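You operate a simulated robot arm through the tools that you are given. There is no shell and no other tool.

You run a simulated robot arm. Do the job below in one go: nothing can be reset, and whatever is moved stays where it is left.

TASK
Book the run: THU, 2 h, 5 L, and the blue log card's still.

Only the result counts: the job must be done as asked and must still hold three seconds after the hand-in. Knocking over, shifting, dropping, spilling or breaking anything else fails it.

THE ROBOT
A 7-joint arm with a two-finger gripper, fixed in place. Base frame: the origin is on the floor under the middle of its stand, x ahead of it, y to its left, z up; the work surface is at about z = 780. Readings come in mm, degrees, newtons and seconds.
With the tool pointing down near the work surface it reaches from about 300 to 720 mm from the base axis. Its first joint turns from -166.0 to 166.0 degrees. Payload 2.94 kg.
The tool frame sits at the grasp point between the pads (the TCP): z along the fingers, y along the line on which they close. The tips reach 30 mm beyond it. The gripper opens to 138 mm; its body begins 109 mm behind the TCP.
Orientation is that of the tool frame in the base frame, as [roll, pitch, yaw] about the fixed x, y, z axes, in that order (R = Rz(yaw) Ry(pitch) Rx(roll)). With the fingers straight down and closing along the base's y, the tool's x points along the base's -x, its y along +y and its z along -z.

THE INTERFACE
- The arm moves only by the tool nudge_tool. Its argument "moves" is a list of rows, each an object of numbers (a shift or turn left out is 0, a gripper value left out holds the last): "wx", "wy", "wz": the turn, a rotation vector about the tool's x, y, z in degrees; "x", "y", "z": the shift along the tool's x, y, z in m; "grip": the finger opening in m, from 0 to 0.138. In form: [{"wx": .., "wy": .., "wz": .., "x": .., "y": .., "z": .., "grip": ..}, ...]. A call has 1 to 20 rows; each row is the pose to reach, as a shift and turn from the pose commanded when the call began, along the tool's axes at that moment. A row lasts 0.2 s, in which the tool goes at most 50 mm and 8.6 degrees; a call with a longer step from one row to the next is refused whole, and so is a gripper value outside its range. Where a pose cannot be reached the arm comes as near as it can. A force on the tool above 40 N (or 10 N above the force at the start of the call, whichever is more), or a blocked arm, ends the call early, and 0.2 s more pass. Each finger travels about 72 mm/s and halts on what it meets, pressing with about 41 N; the grip force reading is that of the motor and also rises with nothing between the fingers. The clock runs only during rows and for 0.2 s after the last one: add rows that repeat a pose to give the fingers time. It gives the time, the measured TCP pose, the force on the tool (base axes), the opening and the grip force at its end, in the units of the frame above (readings bear some noise), with the torque about the TCP (base axes, N m) and any sound that the robot's microphone picked up.
- Cameras (640 x 400 px; columns grow to the right, rows downward): "scene" is fixed at [219.1, 508.5, 1539.9]; the picture's right is [-0.87, 0.49, 0.00], its down [0.02, 0.04, -1.00] and it looks along [-0.49, -0.87, -0.05] (base axes); focal length 214 px, centre (320, 200). "wrist" rides on the gripper at [71, 19, -146] in the tool frame; the picture's right is [-0.26, 0.97, 0.00], its down [-0.85, -0.23, -0.48] and it looks along [-0.46, -0.12, 0.88] (tool axes); focal length 280 px, centre (320, 200). There is no depth. A picture from a camera that has moved, and an enlarged one, comes with that camera's place and axes in the base frame and with its lens. The place of the scene camera against the robot may be out by one fixed shift of up to 18 mm in any direction.
- get_image(camera): a new picture of that camera. It takes no simulated time.
- lift_body(by): slides the trunk up (or, below 0, down) by that many mm; the arm rides with it, the base frame stays. It gives what a move gives, with no picture.
- inspect(camera, box): a new picture of the part [left, top, right, bottom] of that camera's present view, enlarged. It takes no simulated time.
- hand_in(): hands the job in; it is judged then, once.

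Nothing tells you positions but the pictures and the camera data. Unless the task says otherwise, let go and move clear before handing in.

The tools are called after "Request:" as name(argument=value, ...) on one line, values as JSON. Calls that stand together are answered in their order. nudge_tool: Moves the arm, as the interface text tells. Its arguments: {"type":"object","properties":{"moves":{"type":"array"}},"required":["moves"]} The other tools are called the same way: lift_body (by) moves the trunk up or down; get_image (camera) takes a picture; inspect (camera, box) takes an enlarged picture of a part of a camera's view; hand_in () hands the job in.

At the start:

```text
time_s: 0.0
ee_pos: [266.8, 231.1, 1456.4]
tcp_rot: [180.0, 0.0, -179.9]
ft_force: [0.8, -0.6, -0.2]
wrist_torque: [-0.04, 0.01, 0.01]
gripper_width: 138.2
grasp_force: 0.1
trunk travel left (down, up): [-425.0, 29.0]
```

scene: 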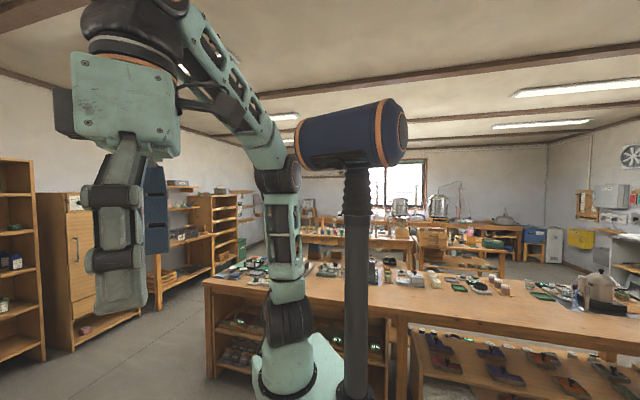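
wrist: 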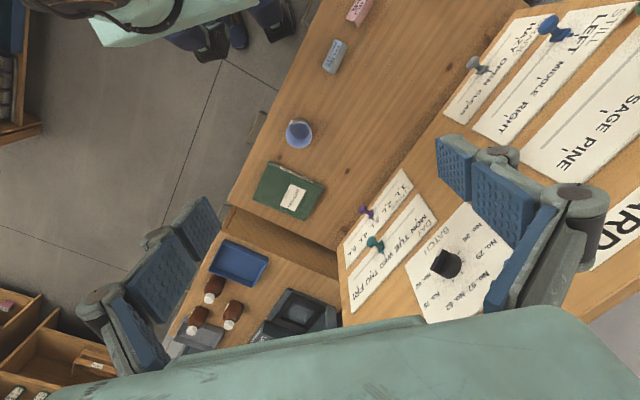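

I see a bench with what looks like a board of settings cards with pins, and several small items. I'll look closer at both views before moving.

Request:
inspect(camera="wrist", box=[320, 0, 640, 200])

Request:
inspect(camera="wrist", box=[320, 150, 560, 330])

Request:
inspect(camera="wrist", box=[140, 0, 400, 360])

Request:
inspect(camera="scene", box=[400, 180, 640, 330])

```text
2.00 times, centred on (480, 100) of wrist
camera zoom: at [195.8, 250.5, 1601.8], right [0.26, 0.97, 0.0], down [0.85, -0.23, 0.48], along [0.46, -0.12, -0.88], focal length 561 px, centre (0, 400)
```

zoom: 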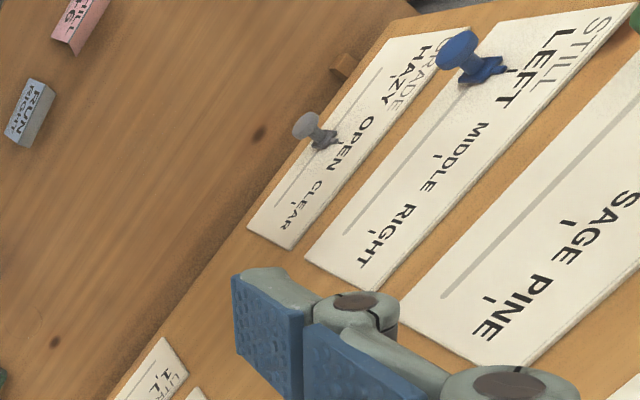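

```text
2.22 times, centred on (440, 240) of wrist
camera zoom: at [195.8, 250.5, 1601.8], right [0.26, 0.97, 0.0], down [0.85, -0.23, 0.48], along [0.46, -0.12, -0.88], focal length 623 px, centre (53, 111)
```

zoom: 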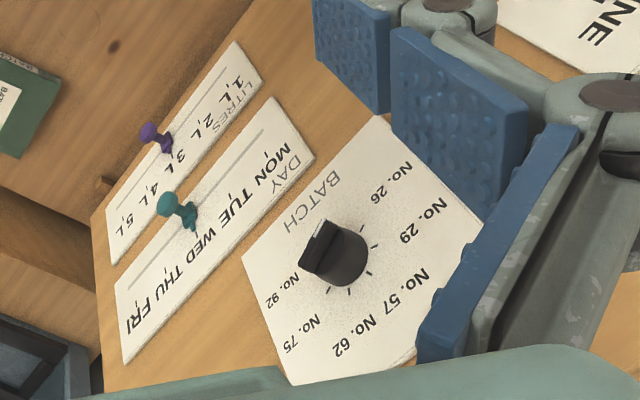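

```text
1.11 times, centred on (270, 180) of wrist
camera zoom: at [195.8, 250.5, 1601.8], right [0.26, 0.97, 0.0], down [0.85, -0.23, 0.48], along [0.46, -0.12, -0.88], focal length 312 px, centre (376, 222)
```

zoom: 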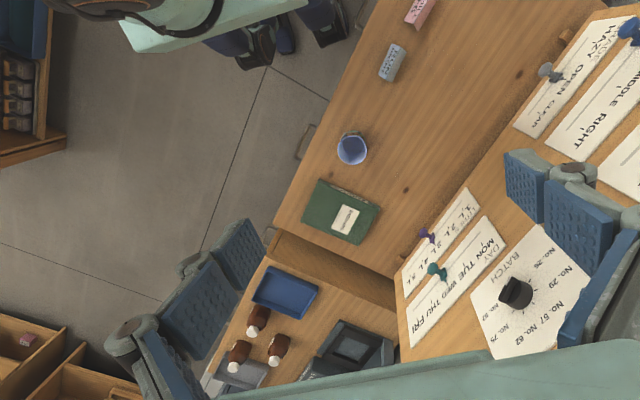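

```text
2.67 times, centred on (520, 255) of scene
camera zoom: at [219.1, 508.5, 1539.9], right [-0.87, 0.49, 0.0], down [0.02, 0.04, -1.0], along [-0.49, -0.87, -0.05], focal length 572 px, centre (-213, 53)
```

zoom: 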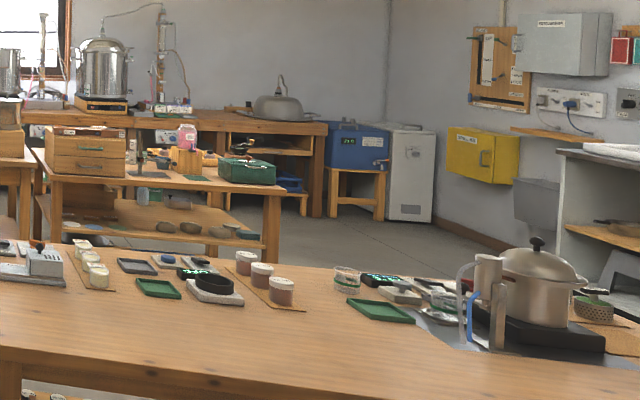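

The settings board has sliding pins (LITRES, DAY, GRADE, STILL…) and a BATCH knob; a blue card lies on the bench to its left. I'll zoom in on cards and other board parts.

Request:
inspect(camera="wrist", box=[310, 0, 390, 80])

Request:
inspect(camera="wrist", box=[510, 40, 640, 290])

Request:
inspect(camera="wrist", box=[240, 140, 340, 220])

Request:
inspect(camera="scene", box=[200, 240, 440, 390])

Request:
inspect(camera="wrist", box=[440, 0, 640, 125])

```text
5.00 times, centred on (350, 40) of wrist
camera zoom: at [195.8, 250.5, 1601.8], right [0.26, 0.97, 0.0], down [0.85, -0.23, 0.48], along [0.46, -0.12, -0.88], focal length 1402 px, centre (170, 1000)
```

zoom: 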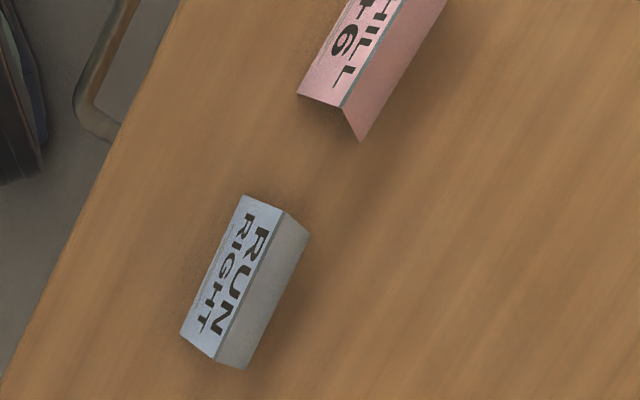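

```text
1.60 times, centred on (575, 165) of wrist
camera zoom: at [195.8, 250.5, 1601.8], right [0.26, 0.97, 0.0], down [0.85, -0.23, 0.48], along [0.46, -0.12, -0.88], focal length 449 px, centre (-88, 256)
```

zoom: 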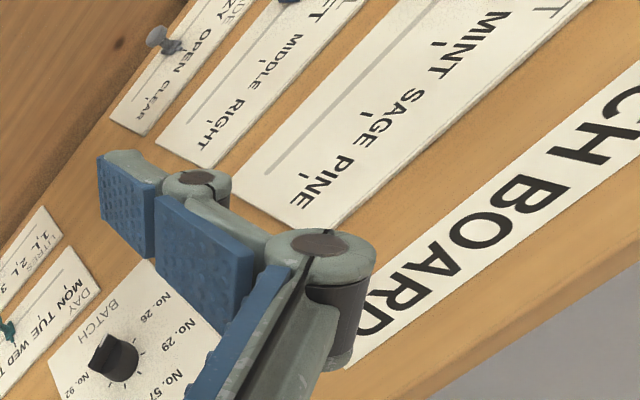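

```text
5.00 times, centred on (290, 180) of wrist
camera zoom: at [195.8, 250.5, 1601.8], right [0.26, 0.97, 0.0], down [0.85, -0.23, 0.48], along [0.46, -0.12, -0.88], focal length 1402 px, centre (470, 300)
```

zoom: 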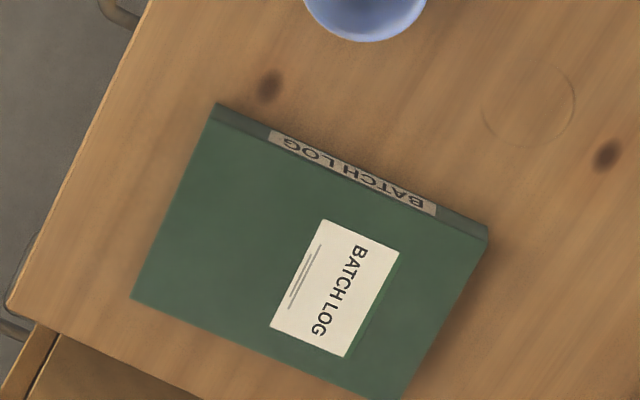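

```text
2.67 times, centred on (320, 315) of scene
camera zoom: at [219.1, 508.5, 1539.9], right [-0.87, 0.49, 0.0], down [0.02, 0.04, -1.0], along [-0.49, -0.87, -0.05], focal length 572 px, centre (320, -107)
```

zoom: 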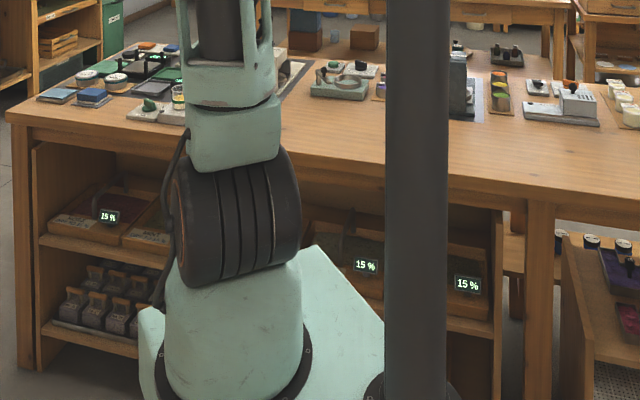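

```text
3.20 times, centred on (540, 62) of wrist
camera zoom: at [195.8, 250.5, 1601.8], right [0.26, 0.97, 0.0], down [0.85, -0.23, 0.48], along [0.46, -0.12, -0.88], focal length 897 px, centre (-384, 640)
```

zoom: 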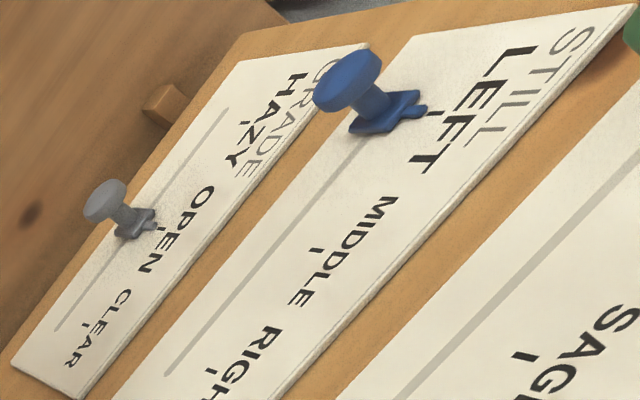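

The board ("BATCH BOARD") stands nearly vertical, about 690 mm out in the direction of roughly 48° left of straight ahead, and the bench with cards is in front of it. I'll yaw the tool to face it, keeping the TCP in place, then look again.

Request:
nudge_tool(moves=[{"wz": -8}, {"wz": -16}, {"wz": -24}, {"wz": -32}, {"wz": -40}, {"wz": -48}])

Request:
get_image(camera="wrist")

```text
time_s: 1.4
ee_pos: [269.3, 231.0, 1456.6]
tcp_rot: [-180.0, -0.1, -132.2]
ft_force: [0.0, 0.5, -0.9]
wrist_torque: [-0.02, 0.03, 0.01]
gripper_width: 138.1
grasp_force: 0.0
trunk travel left (down, up): [-425.0, 29.0]
```

```text
taken
camera wrist: at [206.9, 190.7, 1601.8], right [-0.54, 0.84, 0.0], down [0.74, 0.48, 0.47], along [0.4, 0.25, -0.88], focal length 280 px, centre (320, 200)
```

wrist: 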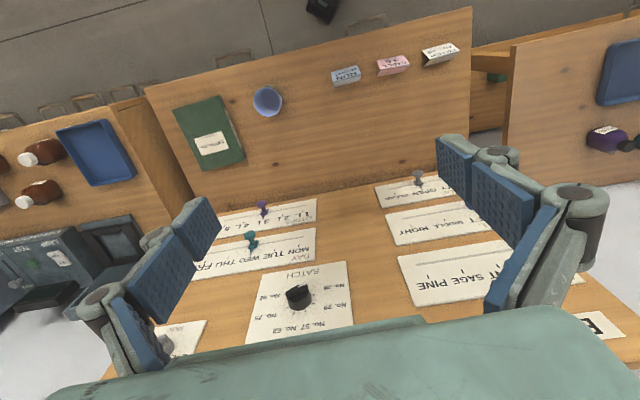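

The view is upside-down but shows the whole board bottom; another card with a control is at lower left. I'll pitch the tool up toward the board to see the upper part.

Request:
nudge_tool(moves=[{"wy": -8}, {"wy": -16}, {"wy": -24}, {"wy": -32}, {"wy": -40}])

Request:
get_image(camera="wrist")

Request:
get_image(camera="scene")

```text
time_s: 2.6
ee_pos: [265.7, 230.7, 1455.4]
tcp_rot: [-179.9, 40.2, -131.8]
ft_force: [-0.3, -1.1, 0.5]
wrist_torque: [-0.01, -0.03, -0.01]
gripper_width: 138.2
grasp_force: 0.1
trunk travel left (down, up): [-425.0, 29.0]
```

```text
taken
camera wrist: at [152.0, 133.1, 1522.1], right [-0.58, 0.79, 0.17], down [0.4, 0.1, 0.91], along [0.71, 0.6, -0.38], focal length 280 px, centre (320, 200)
```

wrist: 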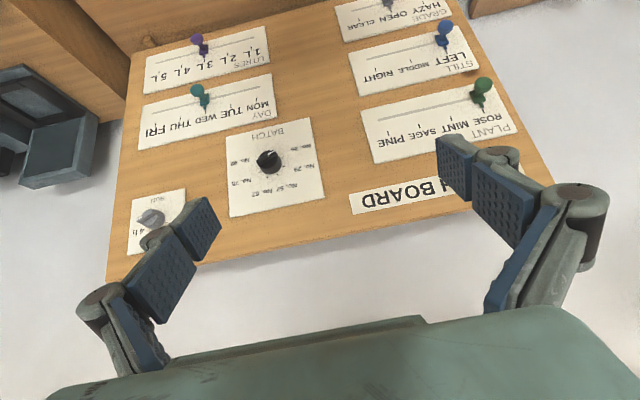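

```text
taken
```

scene: 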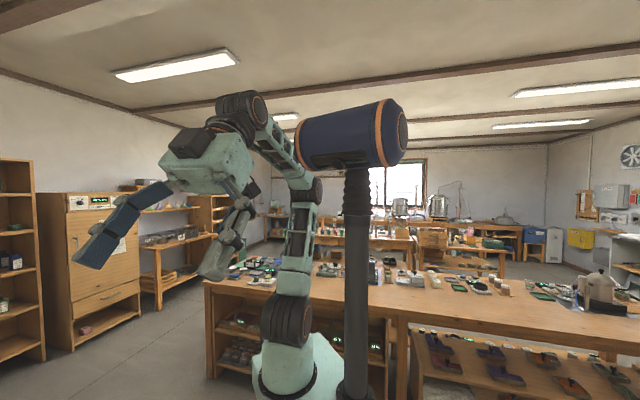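

Now the whole board is visible: RUN dial (hours), BATCH knob, DAY, LITRES, PLANT, STILL and GRADE sliders. I'll zoom in on each part.

Request:
inspect(camera="wrist", box=[110, 175, 210, 255])

Request:
inspect(camera="wrist", box=[120, 20, 340, 160])

Request:
inspect(camera="wrist", box=[330, 0, 530, 125])

Request:
inspect(camera="wrist", box=[210, 105, 340, 225])

```text
5.00 times, centred on (160, 215) of wrist
camera zoom: at [152.0, 133.1, 1522.1], right [-0.58, 0.79, 0.17], down [0.4, 0.1, 0.91], along [0.71, 0.6, -0.38], focal length 1402 px, centre (1120, 125)
```

zoom: 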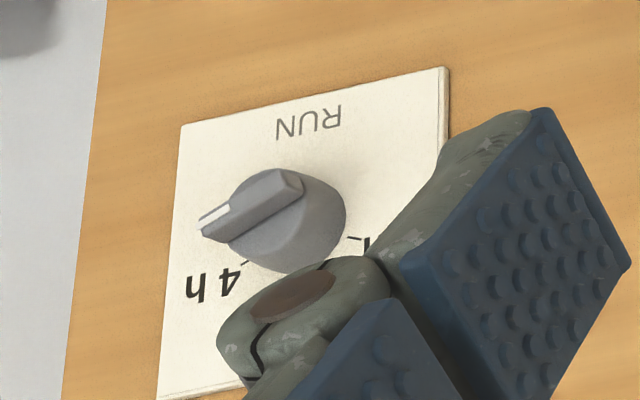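

```text
2.86 times, centred on (230, 90) of wrist
camera zoom: at [152.0, 133.1, 1522.1], right [-0.58, 0.79, 0.17], down [0.4, 0.1, 0.91], along [0.71, 0.6, -0.38], focal length 801 px, centre (577, 514)
```

zoom: 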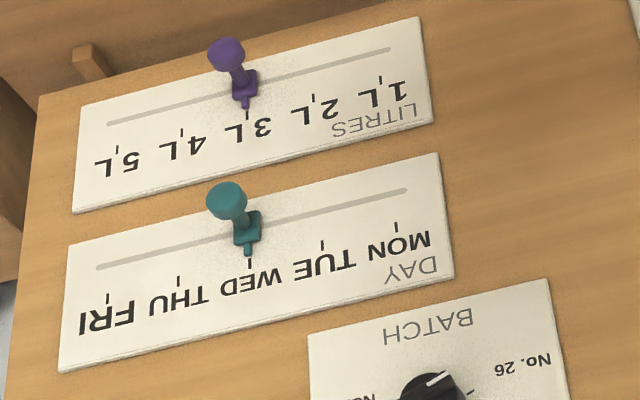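

```text
3.20 times, centred on (430, 62) of wrist
camera zoom: at [152.0, 133.1, 1522.1], right [-0.58, 0.79, 0.17], down [0.4, 0.1, 0.91], along [0.71, 0.6, -0.38], focal length 897 px, centre (-32, 640)
```

zoom: 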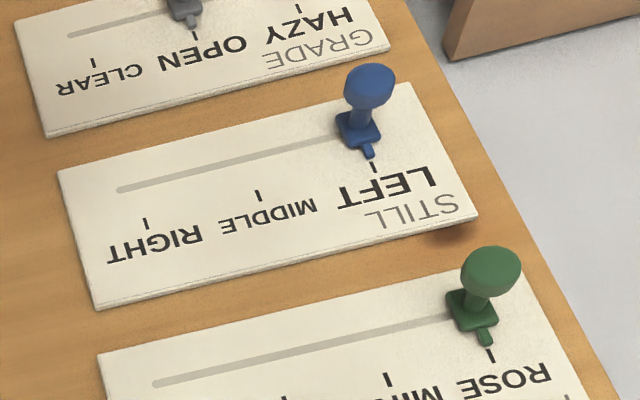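

```text
3.33 times, centred on (275, 165) of wrist
camera zoom: at [152.0, 133.1, 1522.1], right [-0.58, 0.79, 0.17], down [0.4, 0.1, 0.91], along [0.71, 0.6, -0.38], focal length 935 px, centre (470, 317)
```

zoom: 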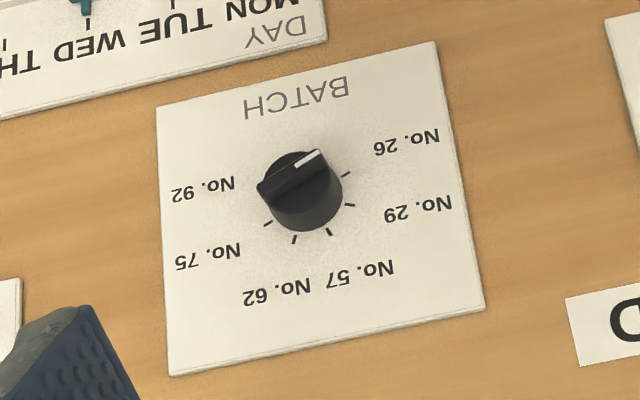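

RUN knob currently points past 4h; DAY is at WED, LITRES at 3 L, STILL at LEFT. I'll lower the trunk so the camera faces the board at mid height and get a better view of everything (including the log cards).

Request:
lift_body(by=-250)

Request:
get_image(camera="wrist")

```text
time_s: 5.2
ee_pos: [266.9, 231.9, 1206.7]
tcp_rot: [-179.8, 40.0, -131.9]
ft_force: [-0.4, 0.3, 0.0]
wrist_torque: [0.01, 0.01, -0.01]
gripper_width: 138.0
grasp_force: 0.1
trunk travel left (down, up): [-175.0, 279.0]
```

```text
taken
camera wrist: at [152.7, 133.6, 1272.2], right [-0.58, 0.79, 0.17], down [0.4, 0.1, 0.91], along [0.71, 0.6, -0.38], focal length 280 px, centre (320, 200)
```

wrist: 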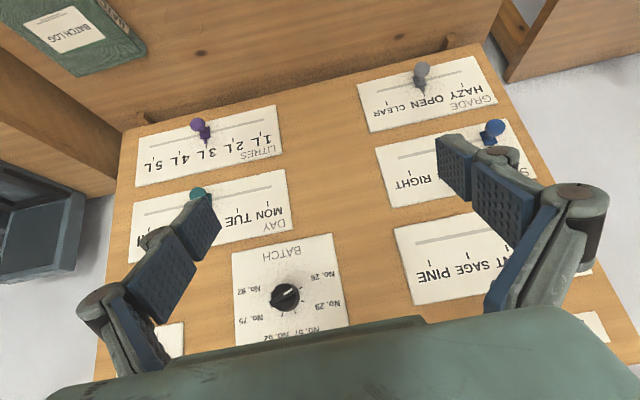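

I see the board at mid-height. I'll zoom for precise pin and knob locations.

Request:
inspect(camera="wrist", box=[110, 90, 310, 215])

Request:
inspect(camera="wrist", box=[340, 40, 540, 165])

Request:
inspect(camera="wrist", box=[210, 220, 370, 320])

```text
3.20 times, centred on (210, 152) of wrist
camera zoom: at [152.7, 133.6, 1272.2], right [-0.58, 0.79, 0.17], down [0.4, 0.1, 0.91], along [0.71, 0.6, -0.38], focal length 897 px, centre (672, 352)
```

zoom: 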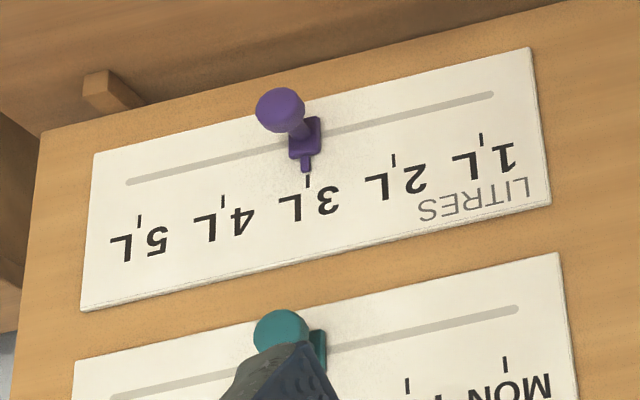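

```text
3.20 times, centred on (440, 102) of wrist
camera zoom: at [152.7, 133.6, 1272.2], right [-0.58, 0.79, 0.17], down [0.4, 0.1, 0.91], along [0.71, 0.6, -0.38], focal length 897 px, centre (-64, 512)
```

zoom: 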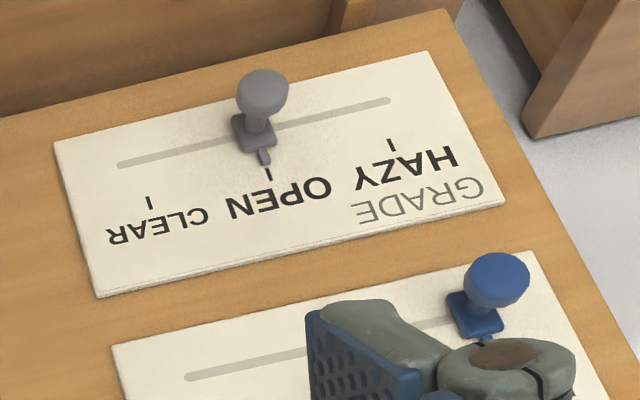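

```text
4.00 times, centred on (290, 270) of wrist
camera zoom: at [152.7, 133.6, 1272.2], right [-0.58, 0.79, 0.17], down [0.4, 0.1, 0.91], along [0.71, 0.6, -0.38], focal length 1122 px, centre (440, -80)
```

zoom: 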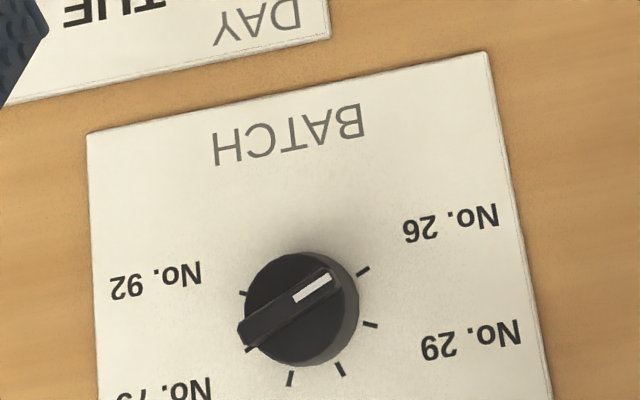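

The board is vertical, its face about 680 mm out along direction (0.74, 0.68). Before acting I want to read the blue log card clearly, so I'll pitch the tool back down to look at the bench.

Request:
nudge_tool(moves=[{"wy": 8}, {"wy": 16}, {"wy": 24}, {"wy": 32}, {"wy": 40}, {"wy": 48}])

Request:
get_image(camera="wrist")

```text
time_s: 6.6
ee_pos: [264.9, 228.3, 1181.3]
tcp_rot: [-179.8, -7.9, -131.9]
ft_force: [0.5, -0.3, 0.5]
wrist_torque: [0.04, -0.01, 0.02]
gripper_width: 137.8
grasp_force: 0.2
out of reach, approached as far as the arm can: row 6
trunk travel left (down, up): [-175.0, 279.0]
```

```text
taken
camera wrist: at [216.1, 204.8, 1335.3], right [-0.54, 0.84, -0.04], down [0.78, 0.52, 0.35], along [0.32, 0.16, -0.93], focal length 280 px, centre (320, 200)
```

wrist: 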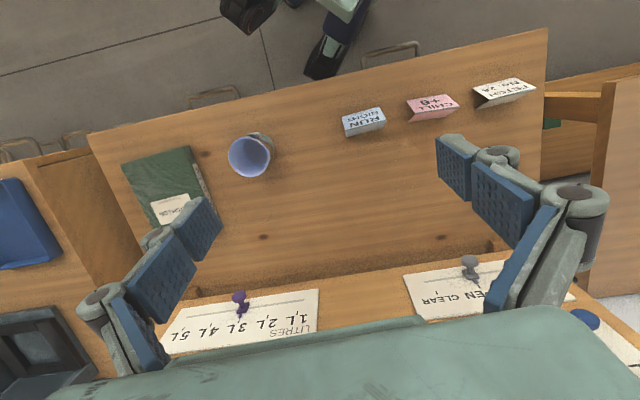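

Request:
inspect(camera="wrist", box=[330, 70, 550, 150])

Request:
inspect(camera="wrist", box=[335, 95, 395, 145])

Request:
inspect(camera="wrist", box=[150, 180, 220, 240])

```text
2.91 times, centred on (440, 110) of wrist
camera zoom: at [216.1, 204.8, 1335.3], right [-0.54, 0.84, -0.04], down [0.78, 0.52, 0.35], along [0.32, 0.16, -0.93], focal length 816 px, centre (-29, 462)
```

zoom: 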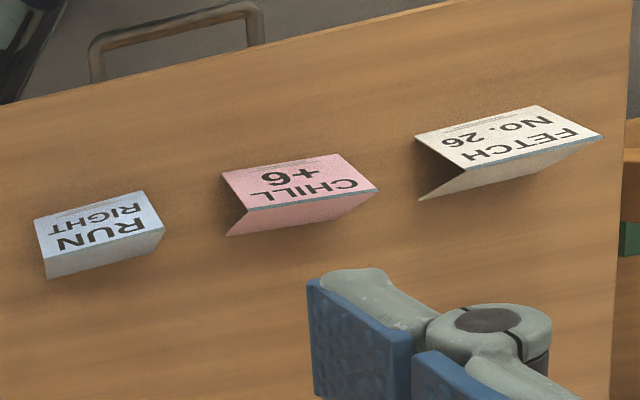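

```text
8.00 times, centred on (365, 120) of wrist
camera zoom: at [216.1, 204.8, 1335.3], right [-0.54, 0.84, -0.04], down [0.78, 0.52, 0.35], along [0.32, 0.16, -0.93], focal length 2243 px, centre (-40, 840)
```

zoom: 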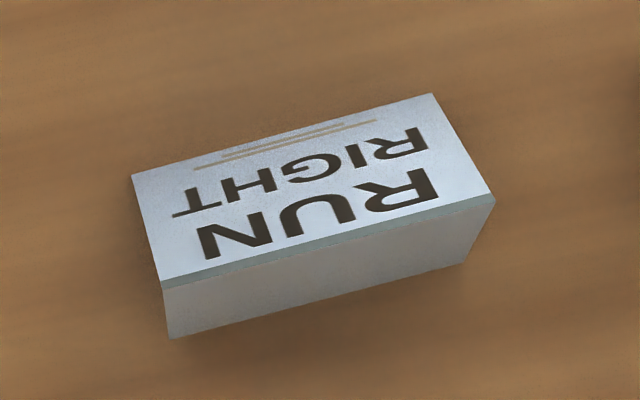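

```text
6.67 times, centred on (185, 210) of wrist
camera zoom: at [216.1, 204.8, 1335.3], right [-0.54, 0.84, -0.04], down [0.78, 0.52, 0.35], along [0.32, 0.16, -0.93], focal length 1869 px, centre (1220, 133)
```

zoom: 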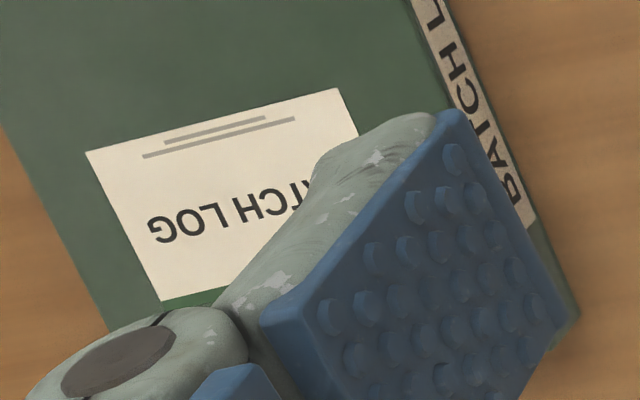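

The blue log card reads "RUN RIGHT", so STILL must go to RIGHT; the other cards (CHILL +6, FETCH No. 26) don't matter. Next I'll bring the tool up to horizontal, pointed at the board, about 150 mm short of the RUN dial, to read it.

Request:
nudge_tool(moves=[{"wy": -7, "x": -0.008, "y": -0.024, "z": -0.0097}, {"wy": -14, "x": -0.016, "y": -0.048, "z": -0.0194}, {"wy": -21, "x": -0.024, "y": -0.072, "z": -0.029}, {"wy": -28, "x": -0.032, "y": -0.096, "z": -0.0387}, {"wy": -35, "x": -0.04, "y": -0.12, "z": -0.0484}, {"wy": -42, "x": -0.048, "y": -0.144, "z": -0.058}, {"wy": -49, "x": -0.056, "y": -0.168, "z": -0.0678}, {"wy": -56, "x": -0.064, "y": -0.192, "z": -0.0775}, {"wy": -63, "x": -0.072, "y": -0.216, "z": -0.087}, {"wy": -70, "x": -0.08, "y": -0.24, "z": -0.097}, {"wy": -77, "x": -0.088, "y": -0.265, "z": -0.1065}, {"wy": -84, "x": -0.096, "y": -0.289, "z": -0.116}, {"wy": -91, "x": -0.104, "y": -0.313, "z": -0.126}, {"wy": -98, "x": -0.1114, "y": -0.337, "z": -0.1356}])

Request:
get_image(camera="wrist")

Request:
get_image(camera="scene")

```text
time_s: 9.6
ee_pos: [602.1, 100.9, 1301.2]
tcp_rot: [-38.9, 89.9, 9.1]
ft_force: [-0.1, 0.1, -0.1]
wrist_torque: [-0.03, 0.0, -0.03]
gripper_width: 137.6
grasp_force: 0.1
trunk travel left (down, up): [-175.0, 279.0]
```

```text
taken
camera wrist: at [489.2, 5.4, 1228.9], right [-0.72, 0.65, 0.26], down [-0.15, -0.51, 0.85], along [0.68, 0.57, 0.46], focal length 280 px, centre (320, 200)
```

wrist: 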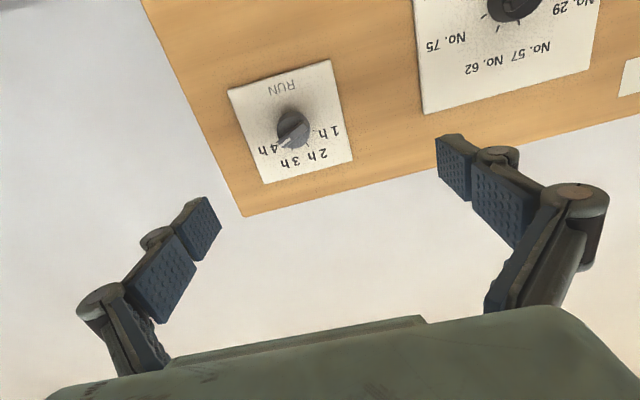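

```text
taken
```

scene: 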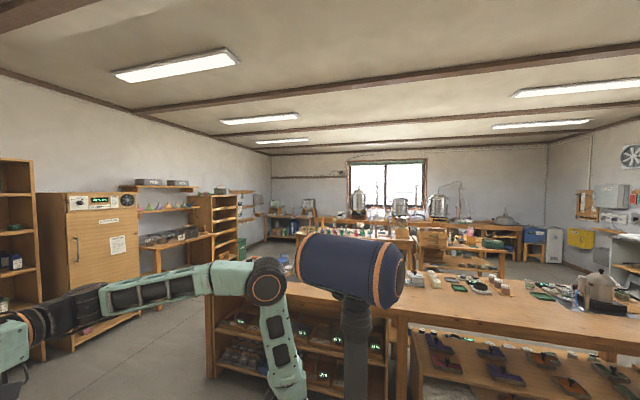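

The tool is now horizontal facing the board with the RUN dial in view (1h–4h). Zooming in on it.

Request:
inspect(camera="wrist", box=[220, 50, 364, 200])

Request:
inspect(camera="wrist", box=[400, 0, 640, 150])

```text
2.67 times, centred on (292, 125) of wrist
camera zoom: at [489.2, 5.4, 1228.9], right [-0.72, 0.65, 0.26], down [-0.15, -0.51, 0.85], along [0.68, 0.57, 0.46], focal length 748 px, centre (395, 400)
```

zoom: 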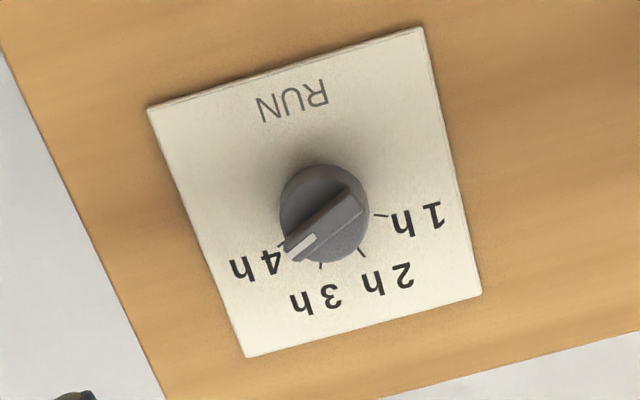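

```text
2.67 times, centred on (520, 75) of wrist
camera zoom: at [489.2, 5.4, 1228.9], right [-0.72, 0.65, 0.26], down [-0.15, -0.51, 0.85], along [0.68, 0.57, 0.46], focal length 748 px, centre (-213, 533)
```

zoom: 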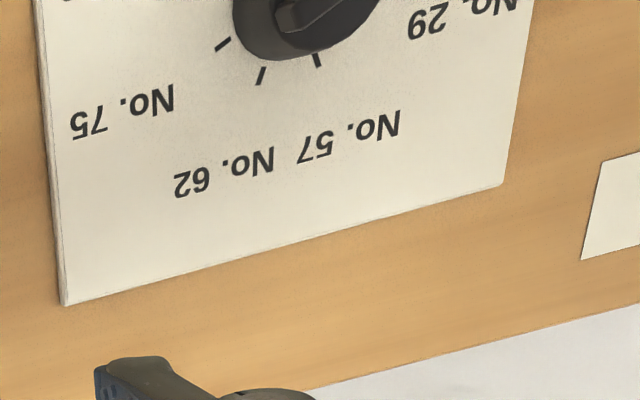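

RUN is at 4h and needs to go to 2h. I'll align the tool better with the board normal (~45.5°) and centre it in front of the RUN knob, then re-measure.

Request:
nudge_tool(moves=[{"wx": 1.3, "y": -0.014}, {"wx": 2.6, "y": -0.027}])

Request:
get_image(camera="wrist")

Request:
inspect(camera="wrist", box=[240, 50, 400, 200])

```text
time_s: 10.2
ee_pos: [622.9, 81.0, 1300.6]
tcp_rot: [-46.5, 89.9, -1.2]
ft_force: [-0.9, -1.1, -0.4]
wrist_torque: [0.0, -0.01, 0.01]
gripper_width: 138.2
grasp_force: 0.1
trunk travel left (down, up): [-175.0, 279.0]
```

```text
taken
camera wrist: at [506.6, -9.6, 1228.7], right [-0.69, 0.68, 0.26], down [-0.17, -0.5, 0.85], along [0.71, 0.54, 0.46], focal length 280 px, centre (320, 200)
```

wrist: 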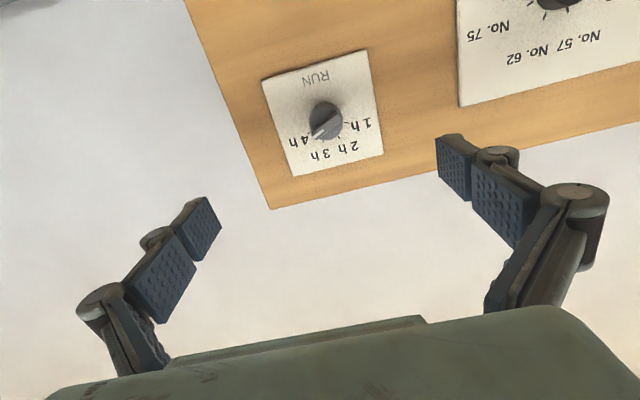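

```text
2.67 times, centred on (320, 125) of wrist
camera zoom: at [506.6, -9.6, 1228.7], right [-0.69, 0.68, 0.26], down [-0.17, -0.5, 0.85], along [0.71, 0.54, 0.46], focal length 748 px, centre (320, 400)
```

zoom: 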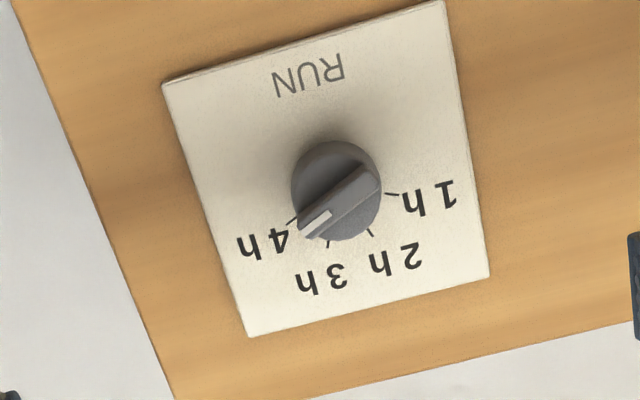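

The RUN knob is almost on the tool axis, and the board's edges confirm the tool is square to it. I'll advance 80 mm and re-measure.

Request:
nudge_tool(moves=[{"x": -0.0025, "y": 0.003, "z": 0.04}, {"x": -0.005, "y": 0.006, "z": 0.08}, {"x": -0.005, "y": 0.006, "z": 0.08}])

Request:
get_image(camera="wrist")

Request:
inspect(camera="wrist", box=[240, 60, 400, 210])

```text
time_s: 11.0
ee_pos: [674.6, 142.6, 1304.6]
tcp_rot: [-54.6, 89.9, -9.2]
ft_force: [0.0, -0.8, -0.2]
wrist_torque: [0.01, -0.03, -0.05]
gripper_width: 138.0
grasp_force: 0.1
trunk travel left (down, up): [-175.0, 279.0]
```

```text
taken
camera wrist: at [559.0, 50.7, 1233.0], right [-0.69, 0.68, 0.26], down [-0.17, -0.5, 0.85], along [0.71, 0.54, 0.46], focal length 280 px, centre (320, 200)
```

wrist: 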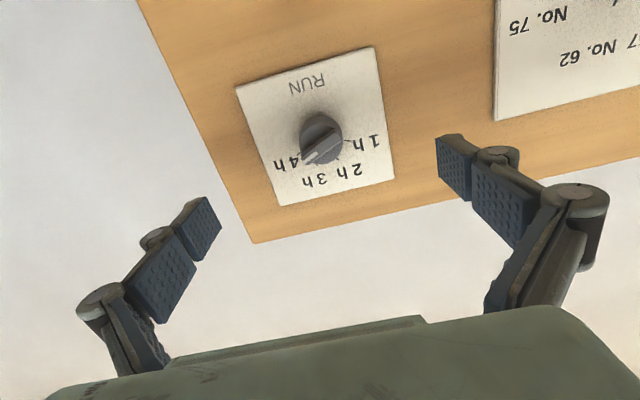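

```text
2.67 times, centred on (320, 135) of wrist
camera zoom: at [559.0, 50.7, 1233.0], right [-0.69, 0.68, 0.26], down [-0.17, -0.5, 0.85], along [0.71, 0.54, 0.46], focal length 748 px, centre (320, 373)
```

zoom: 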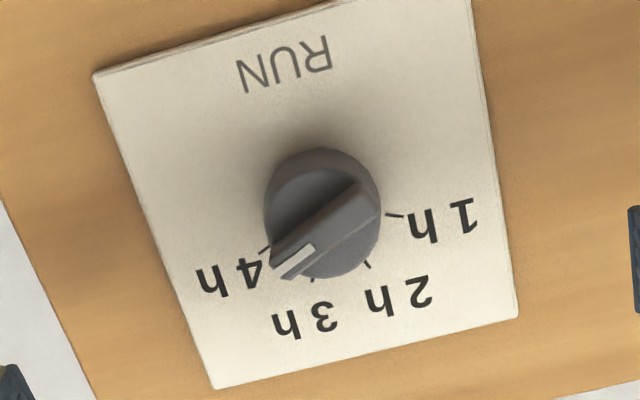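

The knob is about on-axis, ~80 mm ahead of the grasp point. I'll zoom in tightly to measure the knob's pointer angle against the tick marks.

Request:
inspect(camera="wrist", box=[280, 110, 360, 180])

Request:
inspect(camera="wrist", box=[120, 0, 440, 260])

```text
5.71 times, centred on (320, 145) of wrist
camera zoom: at [559.0, 50.7, 1233.0], right [-0.69, 0.68, 0.26], down [-0.17, -0.5, 0.85], along [0.71, 0.54, 0.46], focal length 1602 px, centre (320, 514)
```

zoom: 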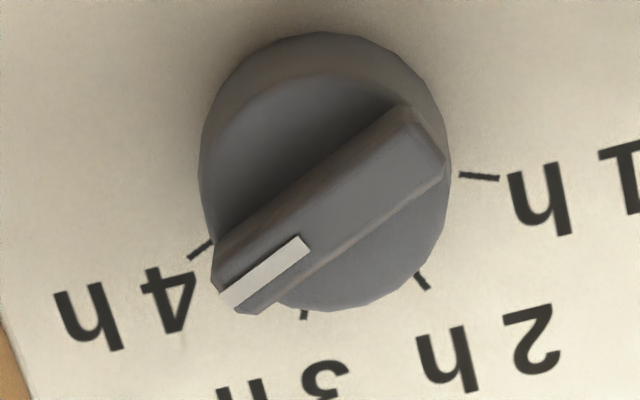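

```text
1.54 times, centred on (280, 130) of wrist
camera zoom: at [559.0, 50.7, 1233.0], right [-0.69, 0.68, 0.26], down [-0.17, -0.5, 0.85], along [0.71, 0.54, 0.46], focal length 431 px, centre (382, 308)
```

zoom: 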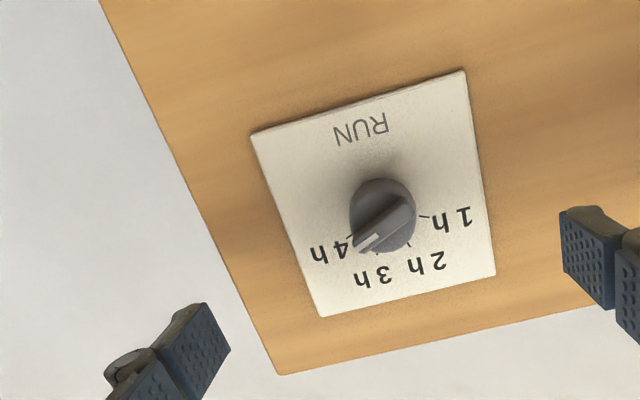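

The pointer sits at the 4h tick (about 75° right of up) and the 2h tick is about 25° left of up, so the knob needs a 100° counter-clockwise turn. I'll pre-rotate the open gripper +75° (pads parallel to the knob's ridge) in free space.

Request:
nudge_tool(moves=[{"wz": 7.5}, {"wz": 15}, {"wz": 22.5}, {"wz": 30}, {"wz": 37.5}, {"wz": 45}, {"wz": 52.5}, {"wz": 60}, {"wz": 67.5}, {"wz": 75}, {"wz": 75}])

Request:
get_image(camera="wrist")

```text
time_s: 13.4
ee_pos: [674.7, 142.3, 1305.7]
tcp_rot: [90.0, 14.9, 135.3]
ft_force: [-0.2, 0.0, -0.5]
wrist_torque: [0.01, 0.0, -0.04]
gripper_width: 138.0
grasp_force: 0.1
trunk travel left (down, up): [-175.0, 279.0]
```

```text
taken
camera wrist: at [519.0, 90.3, 1305.6], right [0.0, 0.0, 1.0], down [0.29, -0.96, 0.0], along [0.96, 0.29, 0.0], focal length 280 px, centre (320, 200)
```

wrist: 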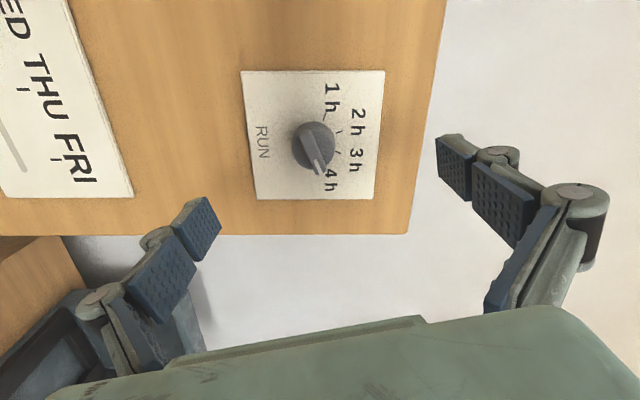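

Request:
inspect(camera="wrist", box=[240, 90, 400, 200])

Request:
inspect(camera="wrist", box=[280, 110, 360, 180])

```text
3.64 times, centred on (320, 145) of wrist
camera zoom: at [519.0, 90.3, 1305.6], right [0.0, 0.0, 1.0], down [0.29, -0.96, 0.0], along [0.96, 0.29, 0.0], focal length 1020 px, centre (320, 400)
```

zoom: 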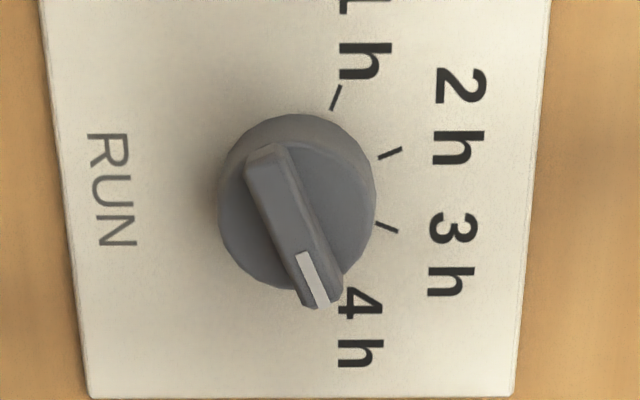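

```text
5.71 times, centred on (320, 145) of wrist
camera zoom: at [519.0, 90.3, 1305.6], right [0.0, 0.0, 1.0], down [0.29, -0.96, 0.0], along [0.96, 0.29, 0.0], focal length 1602 px, centre (320, 514)
```

zoom: 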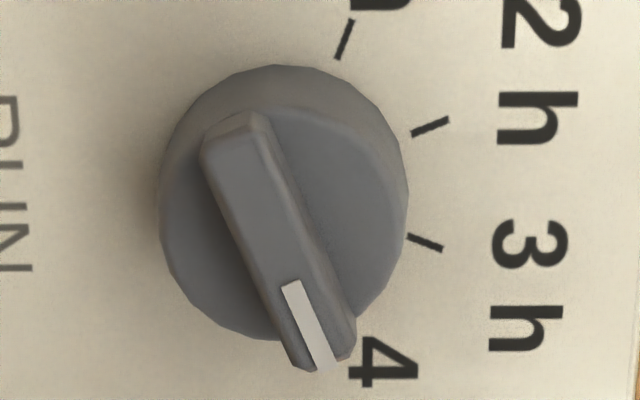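

The triangulated RUN knob centre is a few mm off axis, its ridge top ~57 mm ahead and the plate ~87 mm ahead of the TCP. I'll centre and advance partially.

Request:
nudge_tool(moves=[{"x": 0.0034, "y": -0.0037, "z": 0.01}, {"x": 0.0034, "y": -0.0037, "z": 0.022}, {"x": 0.0034, "y": -0.0037, "z": 0.032}, {"x": 0.0034, "y": -0.0037, "z": 0.032}])

Request:
get_image(camera="wrist")

Request:
inspect(camera="wrist", box=[240, 90, 400, 210])

```text
time_s: 14.4
ee_pos: [694.3, 168.1, 1300.6]
tcp_rot: [90.0, 14.9, 135.4]
ft_force: [-0.2, -0.1, 0.1]
wrist_torque: [0.0, 0.02, 0.03]
gripper_width: 138.1
grasp_force: 0.1
trunk travel left (down, up): [-175.0, 279.0]
```

```text
taken
camera wrist: at [539.2, 116.2, 1300.6], right [0.0, 0.0, 1.0], down [0.29, -0.96, 0.0], along [0.96, 0.29, 0.0], focal length 280 px, centre (320, 200)
```

wrist: 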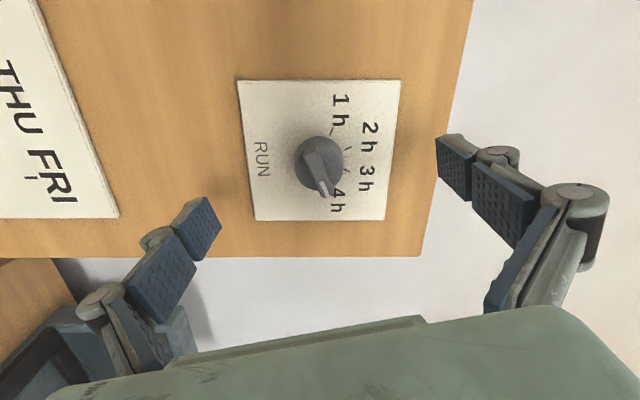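

```text
3.33 times, centred on (320, 150) of wrist
camera zoom: at [539.2, 116.2, 1300.6], right [0.0, 0.0, 1.0], down [0.29, -0.96, 0.0], along [0.96, 0.29, 0.0], focal length 935 px, centre (320, 367)
```

zoom: 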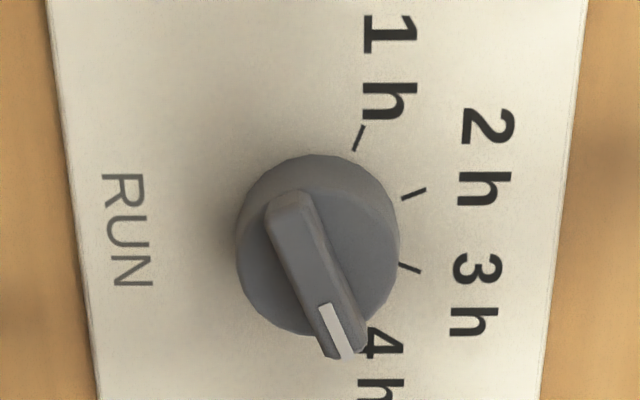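

The pads straddle the knob with the ridge parallel to them and centred. I'll advance 18 mm more and close on the knob.

Request:
nudge_tool(moves=[{"z": 0.006}, {"z": 0.012}, {"z": 0.018}, {"z": 0.018}])

Request:
nudge_tool(moves=[{"grip": 0.1}, {"grip": 0.08}, {"grip": 0.06}, {"grip": 0.045}, {"grip": 0.03}, {"grip": 0.02}, {"grip": 0.01}, {"grip": 0.0}, {"grip": 0.0}])

Request:
get_image(camera="wrist")

```text
time_s: 15.4
ee_pos: [707.6, 179.8, 1301.7]
tcp_rot: [89.9, 15.0, 135.5]
ft_force: [-1.2, 0.7, -0.9]
wrist_torque: [0.01, 0.0, 0.01]
gripper_width: 137.8
grasp_force: 0.0
trunk travel left (down, up): [-175.0, 279.0]
```

```text
time_s: 17.4
ee_pos: [708.7, 180.2, 1298.7]
tcp_rot: [90.1, 14.9, 135.3]
ft_force: [-8.0, -5.2, -15.9]
wrist_torque: [-0.28, 0.35, -0.41]
gripper_width: 34.6
grasp_force: 44.9
trunk travel left (down, up): [-175.0, 279.0]
```

```text
taken
camera wrist: at [553.0, 127.4, 1300.0], right [0.0, 0.0, 1.0], down [0.29, -0.96, 0.0], along [0.96, 0.29, 0.0], focal length 280 px, centre (320, 200)
```

wrist: 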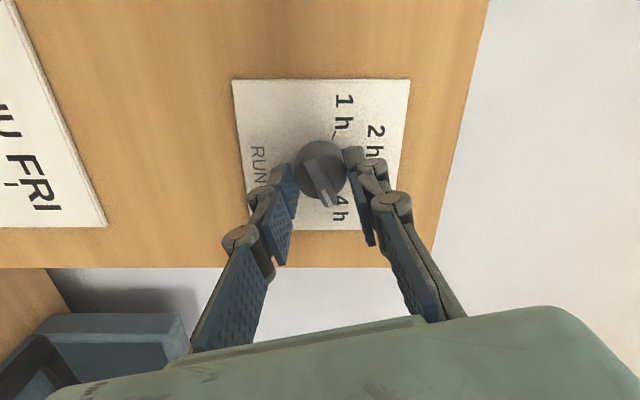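

The knob is gripped (34.6 mm), with a slight offset force. I'll shift 3 mm to relieve it and begin turning counter-clockwise, half way first.

Request:
nudge_tool(moves=[{"y": -0.0015}, {"y": -0.003}, {"y": -0.003, "wz": -6}, {"y": -0.003, "wz": -12}, {"y": -0.003, "wz": -18}, {"y": -0.003, "wz": -24}, {"y": -0.003, "wz": -30}, {"y": -0.003, "wz": -36}, {"y": -0.003, "wz": -42}, {"y": -0.003, "wz": -48}])

Request:
get_image(camera="wrist")

```text
time_s: 19.6
ee_pos: [708.6, 179.3, 1297.6]
tcp_rot: [89.9, 63.1, 135.3]
ft_force: [4.5, -1.0, -0.5]
wrist_torque: [-0.53, 0.56, 0.24]
gripper_width: 34.5
grasp_force: 45.2
trunk travel left (down, up): [-175.0, 279.0]
```

```text
taken
camera wrist: at [570.9, 109.6, 1243.5], right [-0.53, 0.52, 0.67], down [0.08, -0.75, 0.65], along [0.84, 0.4, 0.35], focal length 280 px, centre (320, 200)
```

wrist: 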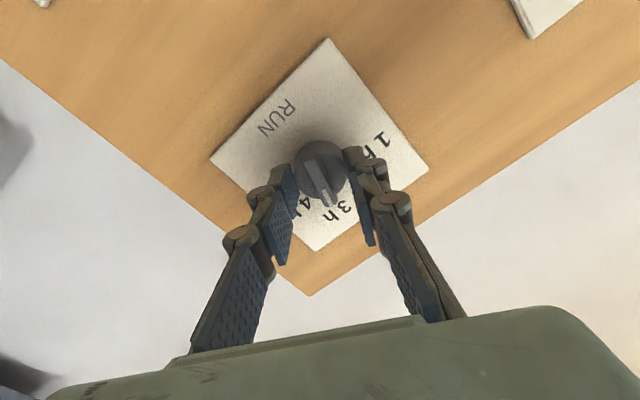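

The knob is turning with the gripper (now near 3h). Continuing another 52°.

Request:
nudge_tool(moves=[{"wz": -6.5}, {"wz": -13}, {"wz": -19.5}, {"wz": -26}, {"wz": -32.5}, {"wz": -39}, {"wz": -45.5}, {"wz": -52}, {"wz": -52}])

Request:
get_image(camera="wrist")

Request:
inspect(camera="wrist", box=[250, 100, 410, 220])

```text
time_s: 21.6
ee_pos: [710.3, 178.3, 1298.7]
tcp_rot: [-89.8, 65.1, -44.5]
ft_force: [17.2, -4.5, 8.9]
wrist_torque: [-0.12, 0.16, -0.74]
gripper_width: 34.5
grasp_force: 44.7
trunk travel left (down, up): [-175.0, 279.0]
```

```text
taken
camera wrist: at [615.6, 65.4, 1225.5], right [-0.7, 0.69, -0.17], down [-0.44, -0.23, 0.87], along [0.56, 0.68, 0.47], focal length 280 px, centre (320, 200)
```

wrist: 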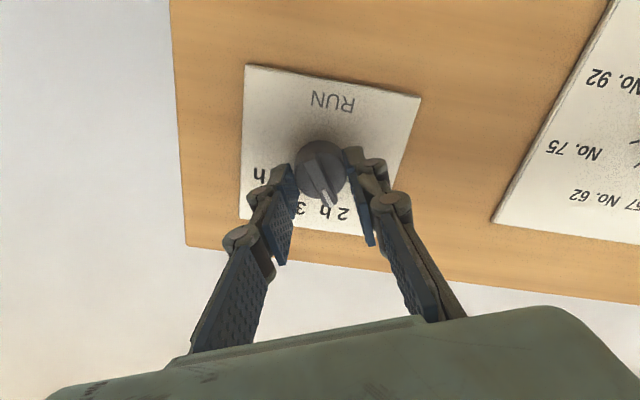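

```text
3.33 times, centred on (330, 160) of wrist
camera zoom: at [615.6, 65.4, 1225.5], right [-0.7, 0.69, -0.17], down [-0.44, -0.23, 0.87], along [0.56, 0.68, 0.47], focal length 935 px, centre (287, 333)
```

zoom: 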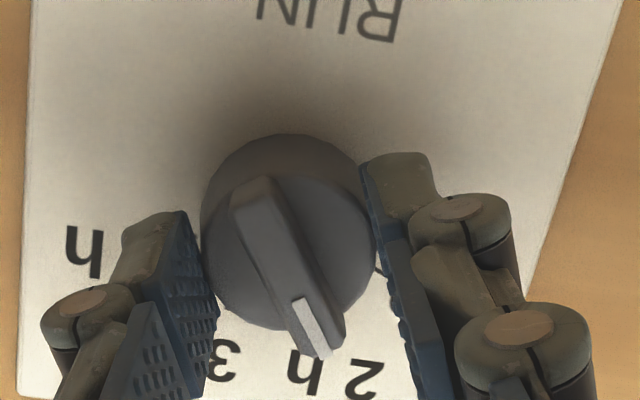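

Turn complete at 100°. I'll open the fingers and check where the pointer ended.

Request:
nudge_tool(moves=[{"grip": 0.04}, {"grip": 0.06}, {"grip": 0.08}, {"grip": 0.1}, {"grip": 0.12}, {"grip": 0.138}, {"grip": 0.138}])

Request:
get_image(camera="wrist")

Request:
inspect(camera="wrist", box=[250, 100, 410, 220])

```text
time_s: 23.2
ee_pos: [707.3, 180.0, 1297.7]
tcp_rot: [-90.0, 65.0, -44.4]
ft_force: [-0.3, 0.5, 0.1]
wrist_torque: [0.0, -0.01, -0.01]
gripper_width: 137.8
grasp_force: 0.1
trunk travel left (down, up): [-175.0, 279.0]
```

```text
taken
camera wrist: at [613.5, 67.3, 1225.7], right [-0.7, 0.69, -0.17], down [-0.44, -0.23, 0.87], along [0.56, 0.68, 0.47], focal length 280 px, centre (320, 200)
```

wrist: 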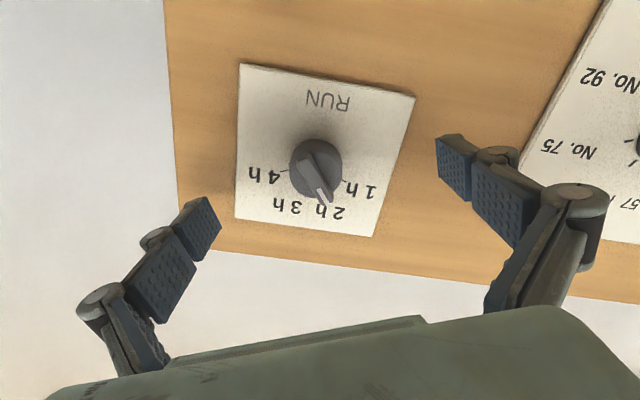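

```text
3.33 times, centred on (330, 160) of wrist
camera zoom: at [613.5, 67.3, 1225.7], right [-0.7, 0.69, -0.17], down [-0.44, -0.23, 0.87], along [0.56, 0.68, 0.47], focal length 935 px, centre (287, 333)
```

zoom: 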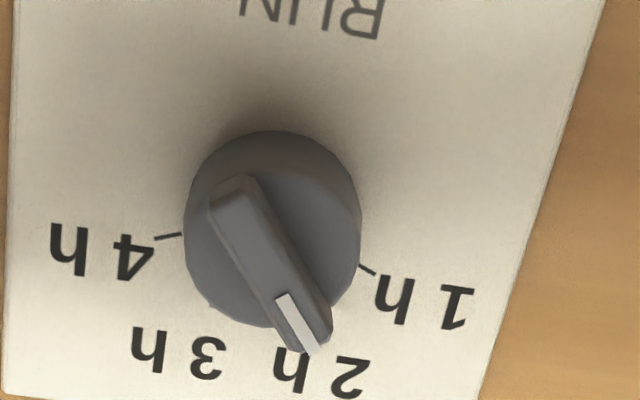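

The pointer sits over the 2h tick. I'll back off and verify the angle from farther away.

Request:
nudge_tool(moves=[{"z": -0.03}, {"z": -0.06}, {"z": -0.09}, {"z": -0.09}])

Request:
inspect(camera="wrist", box=[270, 70, 370, 170])

Request:
get_image(camera="wrist")

```text
time_s: 24.2
ee_pos: [642.8, 113.1, 1300.1]
tcp_rot: [-90.0, 65.0, -44.5]
ft_force: [-0.3, -0.1, 1.1]
wrist_torque: [-0.01, 0.0, 0.03]
gripper_width: 138.0
grasp_force: 0.0
trunk travel left (down, up): [-175.0, 279.0]
```

```text
4.00 times, centred on (320, 120) of wrist
camera zoom: at [550.1, 0.3, 1226.4], right [-0.7, 0.69, -0.17], down [-0.44, -0.23, 0.87], along [0.56, 0.68, 0.47], focal length 1122 px, centre (320, 520)
```

zoom: 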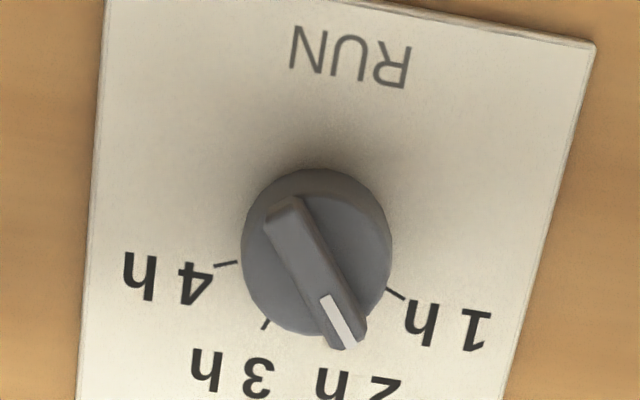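

```text
taken
camera wrist: at [550.1, 0.3, 1226.4], right [-0.7, 0.69, -0.17], down [-0.44, -0.23, 0.87], along [0.56, 0.68, 0.47], focal length 280 px, centre (320, 200)
```

wrist: 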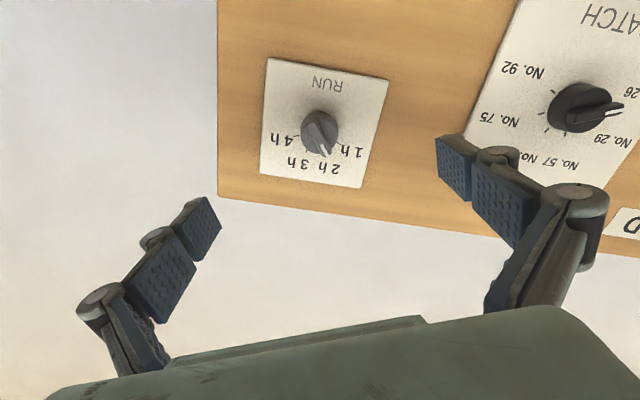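

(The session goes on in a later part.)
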